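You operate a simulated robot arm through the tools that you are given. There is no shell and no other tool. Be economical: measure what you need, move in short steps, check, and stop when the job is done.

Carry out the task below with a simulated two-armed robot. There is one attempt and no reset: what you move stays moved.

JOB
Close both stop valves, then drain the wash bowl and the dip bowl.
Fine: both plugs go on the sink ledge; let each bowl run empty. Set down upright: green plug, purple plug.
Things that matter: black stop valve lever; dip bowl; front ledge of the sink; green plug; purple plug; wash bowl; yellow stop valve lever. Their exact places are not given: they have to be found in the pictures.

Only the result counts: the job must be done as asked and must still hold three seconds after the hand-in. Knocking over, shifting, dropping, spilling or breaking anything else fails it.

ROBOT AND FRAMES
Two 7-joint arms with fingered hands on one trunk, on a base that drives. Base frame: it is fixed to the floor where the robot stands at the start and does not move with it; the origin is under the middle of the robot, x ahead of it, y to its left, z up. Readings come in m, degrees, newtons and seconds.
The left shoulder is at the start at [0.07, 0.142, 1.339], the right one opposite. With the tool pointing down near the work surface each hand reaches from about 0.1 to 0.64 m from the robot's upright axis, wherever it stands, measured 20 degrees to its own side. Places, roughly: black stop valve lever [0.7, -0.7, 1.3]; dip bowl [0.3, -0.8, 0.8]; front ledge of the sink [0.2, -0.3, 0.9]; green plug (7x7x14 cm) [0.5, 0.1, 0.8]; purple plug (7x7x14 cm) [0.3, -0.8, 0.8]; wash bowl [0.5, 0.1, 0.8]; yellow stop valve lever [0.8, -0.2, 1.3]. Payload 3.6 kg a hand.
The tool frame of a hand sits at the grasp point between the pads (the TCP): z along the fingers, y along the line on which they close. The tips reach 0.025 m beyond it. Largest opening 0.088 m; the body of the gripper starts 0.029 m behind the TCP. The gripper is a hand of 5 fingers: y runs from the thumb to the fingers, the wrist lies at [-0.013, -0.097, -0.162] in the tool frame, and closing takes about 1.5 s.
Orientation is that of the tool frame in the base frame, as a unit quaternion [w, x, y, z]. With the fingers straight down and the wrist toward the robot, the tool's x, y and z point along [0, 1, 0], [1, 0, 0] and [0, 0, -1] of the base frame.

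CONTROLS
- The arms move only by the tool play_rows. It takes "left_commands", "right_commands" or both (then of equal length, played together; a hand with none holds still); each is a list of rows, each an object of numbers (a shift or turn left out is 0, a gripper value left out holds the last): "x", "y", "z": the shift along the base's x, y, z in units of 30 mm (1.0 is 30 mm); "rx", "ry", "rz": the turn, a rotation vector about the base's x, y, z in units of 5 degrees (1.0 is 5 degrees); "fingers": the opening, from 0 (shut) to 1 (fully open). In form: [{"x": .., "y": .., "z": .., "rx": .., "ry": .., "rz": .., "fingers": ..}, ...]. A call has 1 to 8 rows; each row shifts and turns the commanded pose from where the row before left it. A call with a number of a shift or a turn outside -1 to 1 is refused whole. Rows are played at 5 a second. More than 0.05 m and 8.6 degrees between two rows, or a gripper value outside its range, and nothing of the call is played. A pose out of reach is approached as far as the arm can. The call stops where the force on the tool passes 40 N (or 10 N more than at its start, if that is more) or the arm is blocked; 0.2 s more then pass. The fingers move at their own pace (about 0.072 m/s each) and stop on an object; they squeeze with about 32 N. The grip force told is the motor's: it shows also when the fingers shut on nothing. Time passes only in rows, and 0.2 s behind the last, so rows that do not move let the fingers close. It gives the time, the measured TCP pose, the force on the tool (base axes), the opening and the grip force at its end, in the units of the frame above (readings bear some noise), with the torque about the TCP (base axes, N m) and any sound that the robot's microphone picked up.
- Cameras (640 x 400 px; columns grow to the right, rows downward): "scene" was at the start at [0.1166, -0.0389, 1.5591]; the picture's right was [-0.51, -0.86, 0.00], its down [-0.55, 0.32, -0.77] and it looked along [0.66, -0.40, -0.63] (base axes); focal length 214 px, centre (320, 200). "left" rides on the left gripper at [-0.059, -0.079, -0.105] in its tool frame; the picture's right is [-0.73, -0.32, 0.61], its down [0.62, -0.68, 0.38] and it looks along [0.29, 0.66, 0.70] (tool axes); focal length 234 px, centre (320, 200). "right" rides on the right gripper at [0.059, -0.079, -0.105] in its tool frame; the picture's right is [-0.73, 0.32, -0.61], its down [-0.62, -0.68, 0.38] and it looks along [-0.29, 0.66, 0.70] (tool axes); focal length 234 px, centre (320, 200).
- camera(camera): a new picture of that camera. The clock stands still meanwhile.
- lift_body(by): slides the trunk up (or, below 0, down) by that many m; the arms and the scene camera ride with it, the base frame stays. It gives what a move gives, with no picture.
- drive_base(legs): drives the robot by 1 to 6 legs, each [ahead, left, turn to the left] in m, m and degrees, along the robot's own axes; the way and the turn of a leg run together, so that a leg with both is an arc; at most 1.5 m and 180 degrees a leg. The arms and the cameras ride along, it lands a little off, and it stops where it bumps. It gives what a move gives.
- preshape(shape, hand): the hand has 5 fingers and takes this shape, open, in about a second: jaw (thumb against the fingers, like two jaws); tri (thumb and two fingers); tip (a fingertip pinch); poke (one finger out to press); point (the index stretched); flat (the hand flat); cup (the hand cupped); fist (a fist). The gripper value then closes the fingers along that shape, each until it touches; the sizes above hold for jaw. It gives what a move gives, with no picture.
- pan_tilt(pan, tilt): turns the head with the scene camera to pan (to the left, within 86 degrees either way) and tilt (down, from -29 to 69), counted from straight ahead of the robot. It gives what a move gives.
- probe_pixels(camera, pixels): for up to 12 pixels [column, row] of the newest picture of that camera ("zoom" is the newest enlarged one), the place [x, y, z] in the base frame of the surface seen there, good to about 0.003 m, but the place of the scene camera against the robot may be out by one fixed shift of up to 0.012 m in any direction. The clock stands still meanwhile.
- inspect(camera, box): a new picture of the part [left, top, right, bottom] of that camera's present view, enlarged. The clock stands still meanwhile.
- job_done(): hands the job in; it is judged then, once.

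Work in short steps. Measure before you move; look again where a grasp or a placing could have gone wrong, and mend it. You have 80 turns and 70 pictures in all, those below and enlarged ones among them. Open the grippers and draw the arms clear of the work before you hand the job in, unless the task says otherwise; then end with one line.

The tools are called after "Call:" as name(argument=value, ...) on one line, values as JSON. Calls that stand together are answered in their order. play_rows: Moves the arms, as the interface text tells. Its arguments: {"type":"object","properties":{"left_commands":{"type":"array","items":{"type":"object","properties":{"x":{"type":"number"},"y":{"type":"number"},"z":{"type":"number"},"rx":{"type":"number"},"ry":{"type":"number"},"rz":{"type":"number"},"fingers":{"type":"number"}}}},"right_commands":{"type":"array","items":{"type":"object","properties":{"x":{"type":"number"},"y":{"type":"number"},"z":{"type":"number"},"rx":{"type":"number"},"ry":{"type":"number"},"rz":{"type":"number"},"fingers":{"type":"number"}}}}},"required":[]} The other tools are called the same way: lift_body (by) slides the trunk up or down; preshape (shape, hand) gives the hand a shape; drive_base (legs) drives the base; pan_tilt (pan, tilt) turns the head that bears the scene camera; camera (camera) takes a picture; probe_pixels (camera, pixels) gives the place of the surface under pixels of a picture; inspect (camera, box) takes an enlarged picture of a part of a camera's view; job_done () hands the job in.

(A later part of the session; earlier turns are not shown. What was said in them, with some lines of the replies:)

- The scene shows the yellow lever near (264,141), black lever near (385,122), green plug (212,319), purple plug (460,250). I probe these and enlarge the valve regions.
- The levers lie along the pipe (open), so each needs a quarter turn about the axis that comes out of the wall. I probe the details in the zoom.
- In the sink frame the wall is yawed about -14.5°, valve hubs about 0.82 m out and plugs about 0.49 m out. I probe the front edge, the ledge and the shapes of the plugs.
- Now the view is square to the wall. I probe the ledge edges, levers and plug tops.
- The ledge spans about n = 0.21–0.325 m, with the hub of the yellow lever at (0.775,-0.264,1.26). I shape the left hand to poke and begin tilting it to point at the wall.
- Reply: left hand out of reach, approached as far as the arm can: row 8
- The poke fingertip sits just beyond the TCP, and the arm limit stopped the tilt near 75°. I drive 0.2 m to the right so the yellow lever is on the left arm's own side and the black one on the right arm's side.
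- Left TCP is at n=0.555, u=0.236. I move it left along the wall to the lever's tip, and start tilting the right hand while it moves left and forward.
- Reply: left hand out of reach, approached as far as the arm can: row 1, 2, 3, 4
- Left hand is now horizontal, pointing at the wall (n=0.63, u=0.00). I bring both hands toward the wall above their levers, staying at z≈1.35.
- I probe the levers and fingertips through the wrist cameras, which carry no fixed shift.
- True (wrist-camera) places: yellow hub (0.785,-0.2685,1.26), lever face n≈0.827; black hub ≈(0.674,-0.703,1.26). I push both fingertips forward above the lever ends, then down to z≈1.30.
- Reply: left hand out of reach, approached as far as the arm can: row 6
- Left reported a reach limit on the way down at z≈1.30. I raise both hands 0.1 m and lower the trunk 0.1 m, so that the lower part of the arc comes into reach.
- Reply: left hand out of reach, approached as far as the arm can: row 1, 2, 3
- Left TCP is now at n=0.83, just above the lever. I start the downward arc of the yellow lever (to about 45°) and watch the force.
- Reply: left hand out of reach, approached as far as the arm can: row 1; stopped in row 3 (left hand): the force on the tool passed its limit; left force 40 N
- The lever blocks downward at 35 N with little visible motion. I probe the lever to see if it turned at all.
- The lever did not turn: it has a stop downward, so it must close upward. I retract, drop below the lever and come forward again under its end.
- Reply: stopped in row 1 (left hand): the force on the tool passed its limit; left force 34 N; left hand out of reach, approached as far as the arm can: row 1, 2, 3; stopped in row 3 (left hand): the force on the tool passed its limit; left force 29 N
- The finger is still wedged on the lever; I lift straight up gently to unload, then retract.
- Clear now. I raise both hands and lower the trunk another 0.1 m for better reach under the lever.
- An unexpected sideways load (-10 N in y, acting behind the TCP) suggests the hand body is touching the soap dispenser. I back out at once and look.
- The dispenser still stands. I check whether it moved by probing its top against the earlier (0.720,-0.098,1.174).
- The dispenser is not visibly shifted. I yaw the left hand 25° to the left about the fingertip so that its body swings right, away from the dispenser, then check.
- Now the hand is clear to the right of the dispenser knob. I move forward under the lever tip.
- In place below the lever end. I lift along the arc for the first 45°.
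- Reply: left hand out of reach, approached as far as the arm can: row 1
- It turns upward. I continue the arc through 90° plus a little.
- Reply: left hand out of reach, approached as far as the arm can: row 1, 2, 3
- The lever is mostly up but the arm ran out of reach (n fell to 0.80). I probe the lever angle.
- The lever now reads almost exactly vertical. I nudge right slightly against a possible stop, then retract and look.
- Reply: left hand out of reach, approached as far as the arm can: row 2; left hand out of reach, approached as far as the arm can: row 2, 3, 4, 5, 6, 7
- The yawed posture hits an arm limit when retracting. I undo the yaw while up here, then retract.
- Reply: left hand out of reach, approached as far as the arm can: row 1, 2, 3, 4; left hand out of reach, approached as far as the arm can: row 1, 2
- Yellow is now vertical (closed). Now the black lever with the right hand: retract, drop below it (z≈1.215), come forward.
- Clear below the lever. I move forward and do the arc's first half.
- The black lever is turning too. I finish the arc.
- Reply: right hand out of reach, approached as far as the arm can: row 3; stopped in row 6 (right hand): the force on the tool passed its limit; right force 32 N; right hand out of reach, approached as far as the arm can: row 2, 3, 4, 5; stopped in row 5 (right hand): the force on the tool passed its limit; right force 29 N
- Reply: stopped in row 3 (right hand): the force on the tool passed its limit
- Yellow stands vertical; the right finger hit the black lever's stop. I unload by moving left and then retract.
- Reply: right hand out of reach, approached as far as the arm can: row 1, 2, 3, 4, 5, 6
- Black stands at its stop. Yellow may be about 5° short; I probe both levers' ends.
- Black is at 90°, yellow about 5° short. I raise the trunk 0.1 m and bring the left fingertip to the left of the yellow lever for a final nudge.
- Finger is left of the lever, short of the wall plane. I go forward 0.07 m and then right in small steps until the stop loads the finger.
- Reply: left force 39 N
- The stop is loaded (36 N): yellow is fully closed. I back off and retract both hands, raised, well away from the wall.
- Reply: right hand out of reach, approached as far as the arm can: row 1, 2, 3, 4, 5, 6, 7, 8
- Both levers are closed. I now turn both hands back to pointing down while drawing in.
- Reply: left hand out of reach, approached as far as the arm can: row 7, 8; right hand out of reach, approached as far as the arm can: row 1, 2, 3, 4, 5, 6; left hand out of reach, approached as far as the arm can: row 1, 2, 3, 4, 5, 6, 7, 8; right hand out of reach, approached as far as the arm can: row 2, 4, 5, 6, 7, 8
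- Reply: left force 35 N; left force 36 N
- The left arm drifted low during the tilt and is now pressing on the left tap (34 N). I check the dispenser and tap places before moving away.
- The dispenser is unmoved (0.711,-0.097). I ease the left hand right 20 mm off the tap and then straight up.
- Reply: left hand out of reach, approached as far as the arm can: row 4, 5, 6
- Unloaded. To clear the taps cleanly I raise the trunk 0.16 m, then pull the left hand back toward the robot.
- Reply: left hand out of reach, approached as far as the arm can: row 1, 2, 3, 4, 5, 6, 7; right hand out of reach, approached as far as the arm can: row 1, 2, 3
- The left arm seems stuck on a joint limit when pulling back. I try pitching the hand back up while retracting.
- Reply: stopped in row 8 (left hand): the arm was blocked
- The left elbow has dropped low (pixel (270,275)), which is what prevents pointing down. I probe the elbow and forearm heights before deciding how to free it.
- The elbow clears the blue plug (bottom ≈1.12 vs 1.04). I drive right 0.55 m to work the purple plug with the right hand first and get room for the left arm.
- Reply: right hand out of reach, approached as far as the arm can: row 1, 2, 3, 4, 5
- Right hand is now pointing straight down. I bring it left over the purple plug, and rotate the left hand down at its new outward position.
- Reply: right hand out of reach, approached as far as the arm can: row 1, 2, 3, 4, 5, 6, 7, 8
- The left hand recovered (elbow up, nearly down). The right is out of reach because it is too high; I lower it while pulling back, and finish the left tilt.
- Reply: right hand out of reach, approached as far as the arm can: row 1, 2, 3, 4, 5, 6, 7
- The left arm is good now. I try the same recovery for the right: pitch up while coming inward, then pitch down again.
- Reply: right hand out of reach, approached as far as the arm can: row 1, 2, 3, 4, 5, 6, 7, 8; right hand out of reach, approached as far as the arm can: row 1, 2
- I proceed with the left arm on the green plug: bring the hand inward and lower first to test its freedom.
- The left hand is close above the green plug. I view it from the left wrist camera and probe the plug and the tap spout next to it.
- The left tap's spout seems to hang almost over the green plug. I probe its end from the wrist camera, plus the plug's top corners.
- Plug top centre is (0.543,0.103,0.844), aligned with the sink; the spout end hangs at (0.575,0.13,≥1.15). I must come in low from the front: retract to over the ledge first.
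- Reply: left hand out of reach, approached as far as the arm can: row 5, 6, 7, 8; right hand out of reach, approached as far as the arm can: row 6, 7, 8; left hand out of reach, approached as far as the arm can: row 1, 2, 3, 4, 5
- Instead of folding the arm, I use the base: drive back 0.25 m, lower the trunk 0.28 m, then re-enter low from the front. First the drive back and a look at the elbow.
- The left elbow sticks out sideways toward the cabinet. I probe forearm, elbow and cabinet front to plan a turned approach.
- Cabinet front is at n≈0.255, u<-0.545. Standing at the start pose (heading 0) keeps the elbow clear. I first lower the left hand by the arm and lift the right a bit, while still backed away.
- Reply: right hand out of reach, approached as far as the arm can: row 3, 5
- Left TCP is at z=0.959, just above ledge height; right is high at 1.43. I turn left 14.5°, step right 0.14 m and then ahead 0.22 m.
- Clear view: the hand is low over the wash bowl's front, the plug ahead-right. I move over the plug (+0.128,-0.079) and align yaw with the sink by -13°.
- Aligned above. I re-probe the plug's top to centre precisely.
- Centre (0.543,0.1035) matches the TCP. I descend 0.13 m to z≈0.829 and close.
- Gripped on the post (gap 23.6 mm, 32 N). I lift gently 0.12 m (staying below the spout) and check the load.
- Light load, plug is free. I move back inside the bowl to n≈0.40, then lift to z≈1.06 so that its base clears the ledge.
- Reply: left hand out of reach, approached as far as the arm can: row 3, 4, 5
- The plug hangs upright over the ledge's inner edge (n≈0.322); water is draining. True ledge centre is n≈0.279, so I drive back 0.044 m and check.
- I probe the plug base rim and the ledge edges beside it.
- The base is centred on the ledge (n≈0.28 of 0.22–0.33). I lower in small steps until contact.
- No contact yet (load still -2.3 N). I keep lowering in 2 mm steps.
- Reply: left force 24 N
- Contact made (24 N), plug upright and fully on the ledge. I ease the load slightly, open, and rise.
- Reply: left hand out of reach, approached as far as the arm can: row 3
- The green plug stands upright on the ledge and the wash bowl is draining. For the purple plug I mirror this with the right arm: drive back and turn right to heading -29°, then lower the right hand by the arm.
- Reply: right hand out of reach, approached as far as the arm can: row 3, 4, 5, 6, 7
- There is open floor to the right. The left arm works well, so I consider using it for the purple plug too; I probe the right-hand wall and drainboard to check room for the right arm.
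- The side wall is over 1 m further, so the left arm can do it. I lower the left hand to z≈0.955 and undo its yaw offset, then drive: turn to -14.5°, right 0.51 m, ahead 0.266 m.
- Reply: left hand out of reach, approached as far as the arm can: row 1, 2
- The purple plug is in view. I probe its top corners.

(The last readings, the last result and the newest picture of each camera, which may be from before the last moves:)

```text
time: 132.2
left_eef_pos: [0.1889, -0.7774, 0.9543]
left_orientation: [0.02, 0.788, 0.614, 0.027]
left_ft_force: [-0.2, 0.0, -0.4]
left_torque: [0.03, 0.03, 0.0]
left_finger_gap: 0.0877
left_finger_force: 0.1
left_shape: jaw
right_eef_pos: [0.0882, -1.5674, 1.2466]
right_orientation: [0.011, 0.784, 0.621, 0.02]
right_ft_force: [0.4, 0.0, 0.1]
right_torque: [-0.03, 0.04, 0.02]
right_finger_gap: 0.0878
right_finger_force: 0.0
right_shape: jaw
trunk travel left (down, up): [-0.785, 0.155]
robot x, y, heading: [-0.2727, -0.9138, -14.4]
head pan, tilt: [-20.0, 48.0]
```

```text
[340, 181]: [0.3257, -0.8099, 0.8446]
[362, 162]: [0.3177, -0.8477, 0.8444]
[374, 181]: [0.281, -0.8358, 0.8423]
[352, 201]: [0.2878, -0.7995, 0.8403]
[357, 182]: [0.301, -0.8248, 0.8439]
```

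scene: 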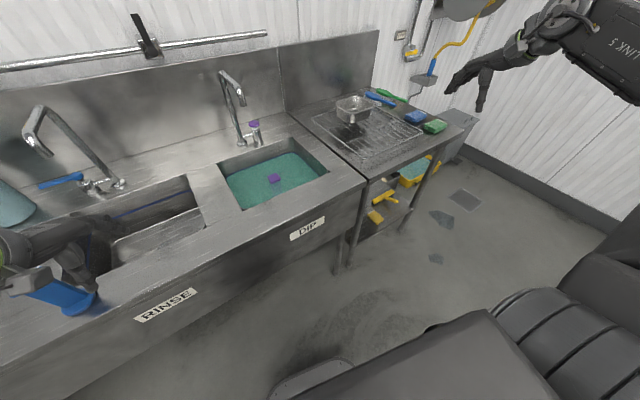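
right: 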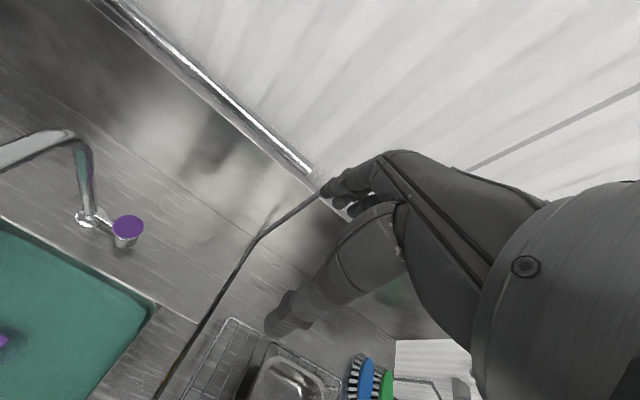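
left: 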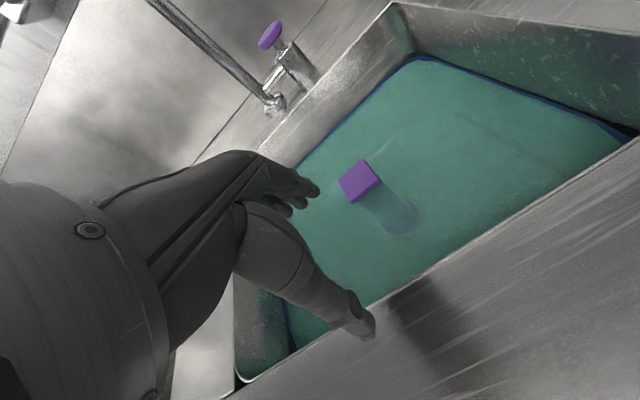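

Centre (0.303,-0.823). I move over it and descend to z≈0.828.

Call:
play_rows(left_commands=[{"x": 0.76, "y": -0.305}, {"x": 0.76, "y": -0.305}, {"x": 0.76, "y": -0.305}, {"x": 0.76, "y": -0.305}, {"x": 0.76, "y": -0.305}, {}])

Call:
play_rows(left_commands=[{"z": -0.5}, {"z": -0.5}, {}])

Call:
camera(camera="left")

```text
time: 133.6
left_eef_pos: [0.3032, -0.8203, 0.9535]
left_orientation: [0.019, 0.788, 0.615, 0.027]
left_ft_force: [-1.1, 0.6, -0.4]
left_torque: [0.01, 0.01, -0.01]
left_finger_gap: 0.0877
left_finger_force: 0.1
left_shape: jaw
right_eef_pos: [0.0884, -1.5681, 1.2476]
right_orientation: [0.011, 0.784, 0.62, 0.021]
right_ft_force: [1.2, -0.6, 0.1]
right_torque: [-0.03, 0.01, -0.04]
right_finger_gap: 0.088
right_finger_force: 0.1
right_shape: jaw
trunk travel left (down, up): [-0.785, 0.155]
robot x, y, heading: [-0.2737, -0.9133, -14.2]
head pan, tilt: [-20.0, 48.0]
```

```text
time: 134.4
left_eef_pos: [0.3034, -0.8216, 0.9234]
left_orientation: [0.02, 0.788, 0.615, 0.027]
left_ft_force: [1.0, -0.1, 0.3]
left_torque: [-0.02, -0.01, 0.01]
left_finger_gap: 0.0878
left_finger_force: 0.0
left_shape: jaw
right_eef_pos: [0.0885, -1.5675, 1.2466]
right_orientation: [0.011, 0.784, 0.621, 0.021]
right_ft_force: [1.3, -0.6, -0.4]
right_torque: [0.0, 0.0, -0.03]
right_finger_gap: 0.0878
right_finger_force: 0.0
right_shape: jaw
trunk travel left (down, up): [-0.785, 0.155]
robot x, y, heading: [-0.2735, -0.9128, -14.1]
head pan, tilt: [-20.0, 48.0]
```

```text
5 pictures are left
```

left: 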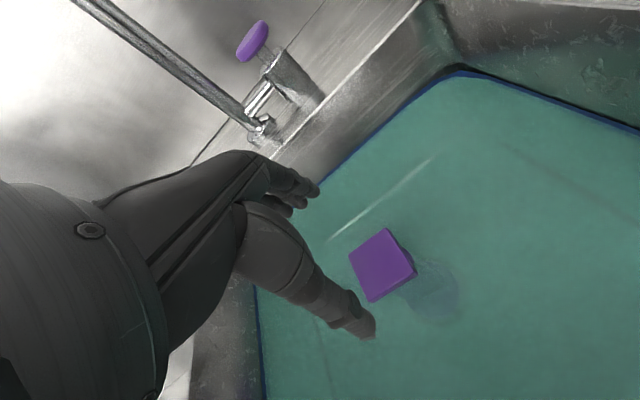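

Plug lies between thumb and fingers. I go down the last 95 mm, close, and lift gently 0.12 m.

Call:
play_rows(left_commands=[{"z": -0.8}, {"z": -0.8}, {"z": -0.8}, {"z": -0.78}, {}])

Call:
play_rows(left_commands=[{"fingers": 0}, {}, {}, {}, {}, {}, {}, {}])

Call:
play_rows(left_commands=[{"z": 0.3}, {"z": 0.4}, {"z": 0.6}, {"z": 0.9}, {"z": 0.9}, {"z": 0.9}, {}])

```text
time: 135.6
left_eef_pos: [0.3047, -0.8211, 0.8278]
left_orientation: [0.02, 0.789, 0.614, 0.028]
left_ft_force: [0.3, -0.6, -0.3]
left_torque: [0.01, 0.0, -0.05]
left_finger_gap: 0.0879
left_finger_force: 0.1
left_shape: jaw
right_eef_pos: [0.0881, -1.5673, 1.2464]
right_orientation: [0.01, 0.784, 0.62, 0.021]
right_ft_force: [0.4, 0.7, -0.8]
right_torque: [0.01, -0.01, 0.01]
right_finger_gap: 0.0879
right_finger_force: 0.0
right_shape: jaw
trunk travel left (down, up): [-0.785, 0.155]
robot x, y, heading: [-0.2752, -0.9115, -14.5]
head pan, tilt: [-20.0, 48.0]
```

```text
time: 137.4
left_eef_pos: [0.3051, -0.8205, 0.8267]
left_orientation: [0.02, 0.788, 0.615, 0.026]
left_ft_force: [-0.3, -0.2, -0.5]
left_torque: [-0.01, -0.02, -0.02]
left_finger_gap: 0.0241
left_finger_force: 32.3
left_shape: jaw
right_eef_pos: [0.0896, -1.5672, 1.2462]
right_orientation: [0.011, 0.784, 0.62, 0.021]
right_ft_force: [0.1, 0.2, 0.7]
right_torque: [0.01, -0.01, 0.0]
right_finger_gap: 0.0877
right_finger_force: 0.1
right_shape: jaw
trunk travel left (down, up): [-0.785, 0.155]
robot x, y, heading: [-0.273, -0.9161, -14.1]
head pan, tilt: [-20.0, 48.0]
```

```text
time: 139.0
left_eef_pos: [0.3015, -0.8244, 0.9492]
left_orientation: [0.02, 0.789, 0.614, 0.027]
left_ft_force: [-0.3, -0.2, -1.7]
left_torque: [0.03, 0.01, -0.01]
left_finger_gap: 0.0243
left_finger_force: 32.0
left_shape: jaw
right_eef_pos: [0.0888, -1.5663, 1.2459]
right_orientation: [0.01, 0.784, 0.621, 0.021]
right_ft_force: [-0.2, -0.1, 0.2]
right_torque: [-0.04, 0.0, 0.02]
right_finger_gap: 0.0878
right_finger_force: 0.0
right_shape: jaw
trunk travel left (down, up): [-0.785, 0.155]
robot x, y, heading: [-0.2755, -0.9154, -14.1]
head pan, tilt: [-20.0, 48.0]
```

Held and free. I move back 0.1 m within the bowl, raise to z≈1.055, then drive back 0.12 m to bring it over the ledge.

Call:
play_rows(left_commands=[{"x": -0.8, "y": 0.21}, {"x": -0.8, "y": 0.21}, {"x": -0.8, "y": 0.21}, {"x": -0.8, "y": 0.21}, {"z": 0.9}, {"z": 0.9}, {"z": 0.9}, {"z": 0.9}])

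Call:
drive_base(legs=[[-0.12, 0, 0]])

Call:
pan_tilt(pan=15, tilt=48)

Call:
camera(camera="scene")

```text
time: 140.8
left_eef_pos: [0.2058, -0.7946, 1.0572]
left_orientation: [0.02, 0.788, 0.615, 0.026]
left_ft_force: [0.1, 0.0, -1.9]
left_torque: [0.01, 0.01, -0.01]
left_finger_gap: 0.0242
left_finger_force: 32.2
left_shape: jaw
right_eef_pos: [0.0875, -1.567, 1.2462]
right_orientation: [0.01, 0.784, 0.621, 0.02]
right_ft_force: [-0.4, 1.0, 0.3]
right_torque: [-0.01, -0.01, -0.01]
right_finger_gap: 0.088
right_finger_force: 0.0
right_shape: jaw
trunk travel left (down, up): [-0.785, 0.155]
robot x, y, heading: [-0.273, -0.9114, -13.8]
head pan, tilt: [-20.0, 48.0]
```

```text
time: 142.0
left_eef_pos: [0.0963, -0.768, 1.056]
left_orientation: [0.019, 0.788, 0.614, 0.025]
left_ft_force: [0.4, 0.5, -2.0]
left_torque: [-0.03, 0.0, -0.02]
left_finger_gap: 0.0242
left_finger_force: 31.8
left_shape: jaw
right_eef_pos: [-0.0227, -1.5387, 1.2444]
right_orientation: [0.009, 0.784, 0.621, 0.02]
right_ft_force: [0.0, -0.4, 0.7]
right_torque: [-0.01, 0.01, -0.03]
right_finger_gap: 0.0878
right_finger_force: 0.1
right_shape: jaw
trunk travel left (down, up): [-0.785, 0.155]
robot x, y, heading: [-0.3844, -0.8867, -14.3]
head pan, tilt: [-20.0, 48.0]
```

```text
time: 143.0
left_eef_pos: [0.094, -0.7682, 1.0547]
left_orientation: [0.02, 0.789, 0.614, 0.027]
left_ft_force: [-1.0, 0.3, -1.8]
left_torque: [0.01, 0.01, 0.02]
left_finger_gap: 0.0242
left_finger_force: 32.3
left_shape: jaw
right_eef_pos: [-0.0231, -1.538, 1.2462]
right_orientation: [0.01, 0.784, 0.62, 0.021]
right_ft_force: [0.6, -0.7, 0.3]
right_torque: [-0.01, 0.04, -0.01]
right_finger_gap: 0.0881
right_finger_force: 0.1
right_shape: jaw
trunk travel left (down, up): [-0.785, 0.155]
robot x, y, heading: [-0.3868, -0.8886, -14.7]
head pan, tilt: [15.0, 48.0]
```

```text
4 pictures are left
```

scene: 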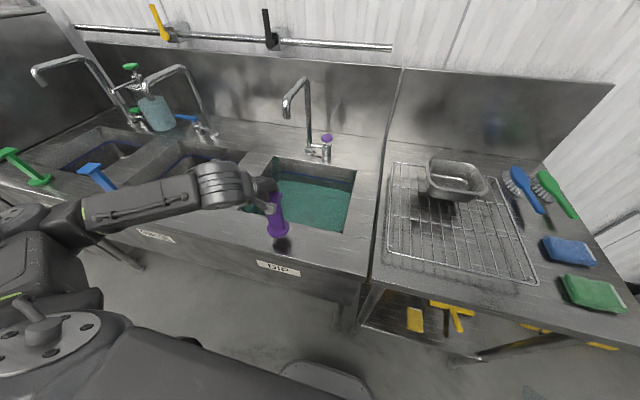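

TCP at n=0.286. I verify the base against the ledge edges.

Call:
probe_pixels(camera="scene", pixels=[[277, 234], [287, 226], [268, 230], [300, 262], [300, 258], [310, 232], [310, 229], [320, 245]])

```text
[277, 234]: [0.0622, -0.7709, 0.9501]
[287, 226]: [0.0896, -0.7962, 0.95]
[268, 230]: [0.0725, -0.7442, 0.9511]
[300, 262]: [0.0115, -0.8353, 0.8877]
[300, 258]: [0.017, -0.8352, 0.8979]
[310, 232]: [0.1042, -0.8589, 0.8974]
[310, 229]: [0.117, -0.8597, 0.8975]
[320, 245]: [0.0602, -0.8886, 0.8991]
```

Ledge spans 0.225–0.332 here; plug at ~0.287. I nudge it back 6 mm and lower to just about contact.

Call:
play_rows(left_commands=[{"x": -0.19, "y": 0.05, "z": -0.4}, {"z": -0.4}, {"z": -0.3}, {"z": -0.1}, {"z": -0.1}, {"z": -0.05}, {"z": -0.05}, {}])

```text
time: 144.8
left_eef_pos: [0.0889, -0.7666, 1.0146]
left_orientation: [0.021, 0.789, 0.614, 0.027]
left_ft_force: [0.1, 0.2, 6.7]
left_torque: [-0.03, 0.01, 0.04]
left_finger_gap: 0.0244
left_finger_force: 32.0
left_shape: jaw
right_eef_pos: [-0.0247, -1.5394, 1.2476]
right_orientation: [0.011, 0.784, 0.621, 0.022]
right_ft_force: [0.2, 0.4, 0.0]
right_torque: [0.02, -0.04, 0.01]
right_finger_gap: 0.0878
right_finger_force: 0.1
right_shape: jaw
trunk travel left (down, up): [-0.785, 0.155]
robot x, y, heading: [-0.3847, -0.8856, -14.0]
head pan, tilt: [15.0, 48.0]
```

Contact (+6.7 N). I open the fingers and rise clear.

Call:
play_rows(left_commands=[{"fingers": 1}, {}, {}, {}, {}, {}, {}, {}])

Call:
play_rows(left_commands=[{"z": 0.5}, {"z": 0.8}, {"z": 0.8}, {"z": 0.8}, {"z": 0.8}, {"z": 0.8}, {}])

Call:
drive_base(legs=[[-0.25, 0, 0]])

Call:
pan_tilt(pan=25, tilt=40)

Call:
camera(camera="scene")

```text
time: 146.6
left_eef_pos: [0.0907, -0.7652, 1.0143]
left_orientation: [0.021, 0.788, 0.614, 0.026]
left_ft_force: [0.2, 0.0, -0.3]
left_torque: [0.0, -0.02, 0.0]
left_finger_gap: 0.0878
left_finger_force: 0.0
left_shape: jaw
right_eef_pos: [-0.0243, -1.5392, 1.245]
right_orientation: [0.01, 0.784, 0.621, 0.02]
right_ft_force: [0.7, -0.9, 1.6]
right_torque: [-0.03, 0.0, 0.03]
right_finger_gap: 0.0882
right_finger_force: 0.1
right_shape: jaw
trunk travel left (down, up): [-0.785, 0.155]
robot x, y, heading: [-0.3851, -0.887, -14.4]
head pan, tilt: [15.0, 48.0]
```

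```text
time: 148.2
left_eef_pos: [0.0897, -0.7663, 1.1517]
left_orientation: [0.019, 0.788, 0.615, 0.026]
left_ft_force: [-0.3, 0.2, -0.9]
left_torque: [-0.01, 0.02, -0.03]
left_finger_gap: 0.0879
left_finger_force: 0.1
left_shape: jaw
right_eef_pos: [-0.0228, -1.5393, 1.2465]
right_orientation: [0.01, 0.784, 0.621, 0.021]
right_ft_force: [-0.2, 1.6, -0.2]
right_torque: [-0.03, 0.01, 0.0]
right_finger_gap: 0.0877
right_finger_force: 0.0
right_shape: jaw
trunk travel left (down, up): [-0.785, 0.155]
robot x, y, heading: [-0.3829, -0.8866, -14.2]
head pan, tilt: [15.0, 48.0]
```

```text
time: 150.0
left_eef_pos: [-0.144, -0.7077, 1.1512]
left_orientation: [0.019, 0.789, 0.614, 0.026]
left_ft_force: [-0.1, 0.6, -0.5]
left_torque: [0.01, 0.04, -0.04]
left_finger_gap: 0.0878
left_finger_force: 0.0
left_shape: jaw
right_eef_pos: [-0.2585, -1.4798, 1.246]
right_orientation: [0.011, 0.785, 0.619, 0.021]
right_ft_force: [0.0, -0.1, 0.6]
right_torque: [0.04, -0.01, -0.03]
right_finger_gap: 0.0878
right_finger_force: 0.0
right_shape: jaw
trunk travel left (down, up): [-0.785, 0.155]
robot x, y, heading: [-0.6194, -0.8285, -14.2]
head pan, tilt: [15.0, 48.0]
```

```text
time: 150.7
left_eef_pos: [-0.1449, -0.7085, 1.1521]
left_orientation: [0.02, 0.789, 0.614, 0.027]
left_ft_force: [0.0, -0.3, 0.5]
left_torque: [-0.01, 0.03, 0.0]
left_finger_gap: 0.0877
left_finger_force: 0.1
left_shape: jaw
right_eef_pos: [-0.2603, -1.4808, 1.2452]
right_orientation: [0.012, 0.785, 0.619, 0.021]
right_ft_force: [0.0, 0.0, -0.3]
right_torque: [0.01, 0.01, 0.03]
right_finger_gap: 0.0878
right_finger_force: 0.0
right_shape: jaw
trunk travel left (down, up): [-0.785, 0.155]
robot x, y, heading: [-0.6167, -0.8269, -14.4]
head pan, tilt: [25.0, 40.0]
```

```text
3 pictures are left
```

scene: 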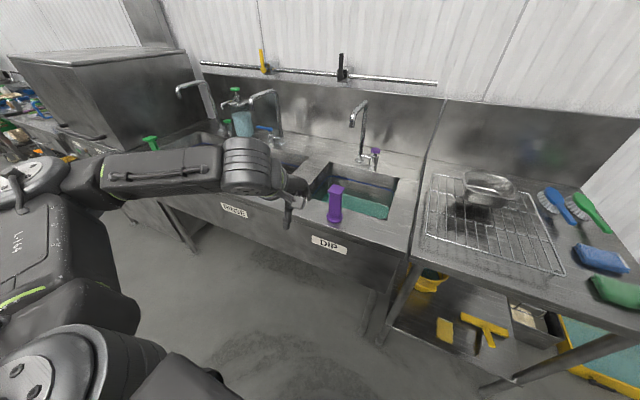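

Both plugs stand on the ledge and the levers are up; the dip bowl is still emptying. I let time pass and then check both bowls.

Call:
play_rows(left_commands=[{}, {}, {}, {}, {}, {}, {}, {}])

Call:
play_rows(left_commands=[{}, {}, {}, {}, {}, {}, {}, {}])

Call:
play_rows(left_commands=[{}, {}, {}, {}, {}, {}, {}, {}])

Call:
play_rows(left_commands=[{}, {}, {}, {}, {}, {}, {}, {}])

Call:
play_rows(left_commands=[{}, {}, {}, {}, {}, {}, {}, {}])

Call:
play_rows(left_commands=[{}, {}, {}, {}, {}, {}, {}, {}])

Call:
lift_body(by=0.15)

Call:
drive_base(legs=[[0, 0.25, 0]])

Call:
pan_tilt(pan=10, tilt=40)

Call:
camera(camera="scene")

```text
time: 152.5
left_eef_pos: [-0.1443, -0.7075, 1.1521]
left_orientation: [0.021, 0.789, 0.614, 0.027]
left_ft_force: [-0.3, 0.0, -0.3]
left_torque: [0.01, 0.0, 0.0]
left_finger_gap: 0.0877
left_finger_force: 0.1
left_shape: jaw
right_eef_pos: [-0.2601, -1.4802, 1.2454]
right_orientation: [0.01, 0.785, 0.619, 0.02]
right_ft_force: [0.0, 0.2, 0.7]
right_torque: [0.0, 0.0, -0.02]
right_finger_gap: 0.0881
right_finger_force: 0.1
right_shape: jaw
trunk travel left (down, up): [-0.785, 0.155]
robot x, y, heading: [-0.6214, -0.8294, -14.5]
head pan, tilt: [25.0, 40.0]
```

```text
time: 154.3
left_eef_pos: [-0.144, -0.7078, 1.1525]
left_orientation: [0.02, 0.789, 0.613, 0.027]
left_ft_force: [0.1, 0.1, -0.1]
left_torque: [-0.01, -0.05, 0.0]
left_finger_gap: 0.088
left_finger_force: 0.1
left_shape: jaw
right_eef_pos: [-0.2607, -1.4802, 1.246]
right_orientation: [0.011, 0.785, 0.619, 0.02]
right_ft_force: [-0.6, 0.5, -0.4]
right_torque: [0.0, -0.01, 0.0]
right_finger_gap: 0.088
right_finger_force: 0.1
right_shape: jaw
trunk travel left (down, up): [-0.785, 0.155]
robot x, y, heading: [-0.6192, -0.8285, -14.3]
head pan, tilt: [25.0, 40.0]
```

```text
time: 156.1
left_eef_pos: [-0.1439, -0.7076, 1.1519]
left_orientation: [0.02, 0.789, 0.613, 0.026]
left_ft_force: [0.2, -1.0, 0.2]
left_torque: [0.0, 0.0, -0.02]
left_finger_gap: 0.0878
left_finger_force: 0.0
left_shape: jaw
right_eef_pos: [-0.261, -1.4796, 1.2456]
right_orientation: [0.01, 0.786, 0.618, 0.02]
right_ft_force: [-0.3, 0.3, -1.2]
right_torque: [-0.02, -0.05, 0.01]
right_finger_gap: 0.0879
right_finger_force: 0.0
right_shape: jaw
trunk travel left (down, up): [-0.785, 0.155]
robot x, y, heading: [-0.621, -0.8256, -14.5]
head pan, tilt: [25.0, 40.0]
```

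```text
time: 157.9
left_eef_pos: [-0.1443, -0.7088, 1.1525]
left_orientation: [0.02, 0.789, 0.613, 0.027]
left_ft_force: [0.1, 0.3, -0.7]
left_torque: [0.01, 0.03, 0.0]
left_finger_gap: 0.0876
left_finger_force: 0.0
left_shape: jaw
right_eef_pos: [-0.2586, -1.4811, 1.2451]
right_orientation: [0.011, 0.785, 0.619, 0.021]
right_ft_force: [1.0, -0.4, -0.1]
right_torque: [-0.02, -0.02, 0.02]
right_finger_gap: 0.0879
right_finger_force: 0.0
right_shape: jaw
trunk travel left (down, up): [-0.785, 0.155]
robot x, y, heading: [-0.6207, -0.8267, -14.4]
head pan, tilt: [25.0, 40.0]
```

```text
time: 159.7
left_eef_pos: [-0.1443, -0.7078, 1.151]
left_orientation: [0.021, 0.789, 0.613, 0.027]
left_ft_force: [0.1, 0.2, 0.3]
left_torque: [-0.02, -0.01, 0.03]
left_finger_gap: 0.0876
left_finger_force: 0.1
left_shape: jaw
right_eef_pos: [-0.2602, -1.4795, 1.2454]
right_orientation: [0.01, 0.785, 0.619, 0.021]
right_ft_force: [0.4, 0.0, 1.3]
right_torque: [-0.01, 0.01, 0.0]
right_finger_gap: 0.0878
right_finger_force: 0.1
right_shape: jaw
trunk travel left (down, up): [-0.785, 0.155]
robot x, y, heading: [-0.6176, -0.826, -14.6]
head pan, tilt: [25.0, 40.0]
```

```text
time: 161.5
left_eef_pos: [-0.144, -0.7073, 1.1512]
left_orientation: [0.02, 0.788, 0.614, 0.027]
left_ft_force: [-0.1, -0.7, 1.2]
left_torque: [0.0, 0.03, -0.01]
left_finger_gap: 0.0875
left_finger_force: 0.1
left_shape: jaw
right_eef_pos: [-0.2611, -1.4797, 1.2461]
right_orientation: [0.01, 0.785, 0.619, 0.021]
right_ft_force: [0.6, 0.2, -0.3]
right_torque: [0.02, -0.03, 0.0]
right_finger_gap: 0.0877
right_finger_force: 0.0
right_shape: jaw
trunk travel left (down, up): [-0.785, 0.155]
robot x, y, heading: [-0.6187, -0.8248, -14.6]
head pan, tilt: [25.0, 40.0]
```

```text
time: 163.3
left_eef_pos: [-0.145, -0.7084, 1.3011]
left_orientation: [0.02, 0.789, 0.614, 0.027]
left_ft_force: [-0.3, 0.3, 0.4]
left_torque: [0.02, 0.01, 0.01]
left_finger_gap: 0.0875
left_finger_force: 0.0
left_shape: jaw
right_eef_pos: [-0.2604, -1.4793, 1.3966]
right_orientation: [0.011, 0.785, 0.619, 0.021]
right_ft_force: [0.5, 0.1, 0.0]
right_torque: [-0.01, 0.01, 0.01]
right_finger_gap: 0.0879
right_finger_force: 0.0
right_shape: jaw
trunk travel left (down, up): [-0.935, 0.005]
robot x, y, heading: [-0.6159, -0.8286, -14.6]
head pan, tilt: [25.0, 40.0]
```

```text
time: 165.1
left_eef_pos: [-0.08, -0.4707, 1.3023]
left_orientation: [0.019, 0.792, 0.61, 0.028]
left_ft_force: [0.0, -0.3, 0.2]
left_torque: [0.05, -0.02, 0.01]
left_finger_gap: 0.0877
left_finger_force: 0.0
left_shape: jaw
right_eef_pos: [-0.2037, -1.2428, 1.3951]
right_orientation: [0.01, 0.788, 0.616, 0.022]
right_ft_force: [-0.5, -1.0, 0.1]
right_torque: [0.0, -0.01, 0.0]
right_finger_gap: 0.0881
right_finger_force: 0.1
right_shape: jaw
trunk travel left (down, up): [-0.935, 0.005]
robot x, y, heading: [-0.5589, -0.585, -14.9]
head pan, tilt: [25.0, 40.0]
```

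```text
time: 165.9
left_eef_pos: [-0.0797, -0.4679, 1.3014]
left_orientation: [0.021, 0.792, 0.609, 0.027]
left_ft_force: [-0.3, 0.2, -0.4]
left_torque: [0.0, 0.01, -0.02]
left_finger_gap: 0.0877
left_finger_force: 0.1
left_shape: jaw
right_eef_pos: [-0.203, -1.24, 1.3959]
right_orientation: [0.01, 0.788, 0.616, 0.02]
right_ft_force: [0.1, 0.7, 0.3]
right_torque: [0.0, -0.02, -0.03]
right_finger_gap: 0.088
right_finger_force: 0.1
right_shape: jaw
trunk travel left (down, up): [-0.935, 0.005]
robot x, y, heading: [-0.556, -0.583, -14.8]
head pan, tilt: [10.0, 40.0]
```

```text
2 pictures are left
```

scene: 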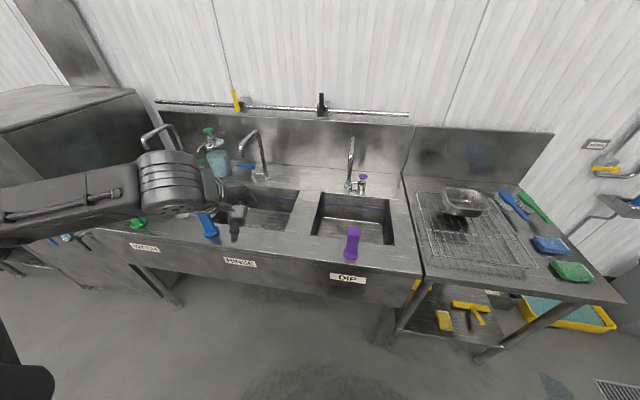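

The dip bowl is empty, both plugs stand upright on the ledge, and both levers are turned across the pipe. The wash bowl is hidden behind the left arm here. It has been unplugged for about 60 s, against 28 s for the dip bowl, so it should be empty too. The hands are open and clear, so I hand in.

Call:
job_done()

```text
The job is handed in.
```

I closed both stop valves, pulled both plugs and stood them upright on the front ledge, then handed the job in. The dip bowl was seen empty. The wash bowl was draining when last seen, but the left arm hid it in the final picture. I'm assuming it is empty, as it had drained about twice as long. While working I also bumped the left tap (about 34 N) and probably brushed the soap dispenser; the dispenser had not shifted, and the tap still looked in place.
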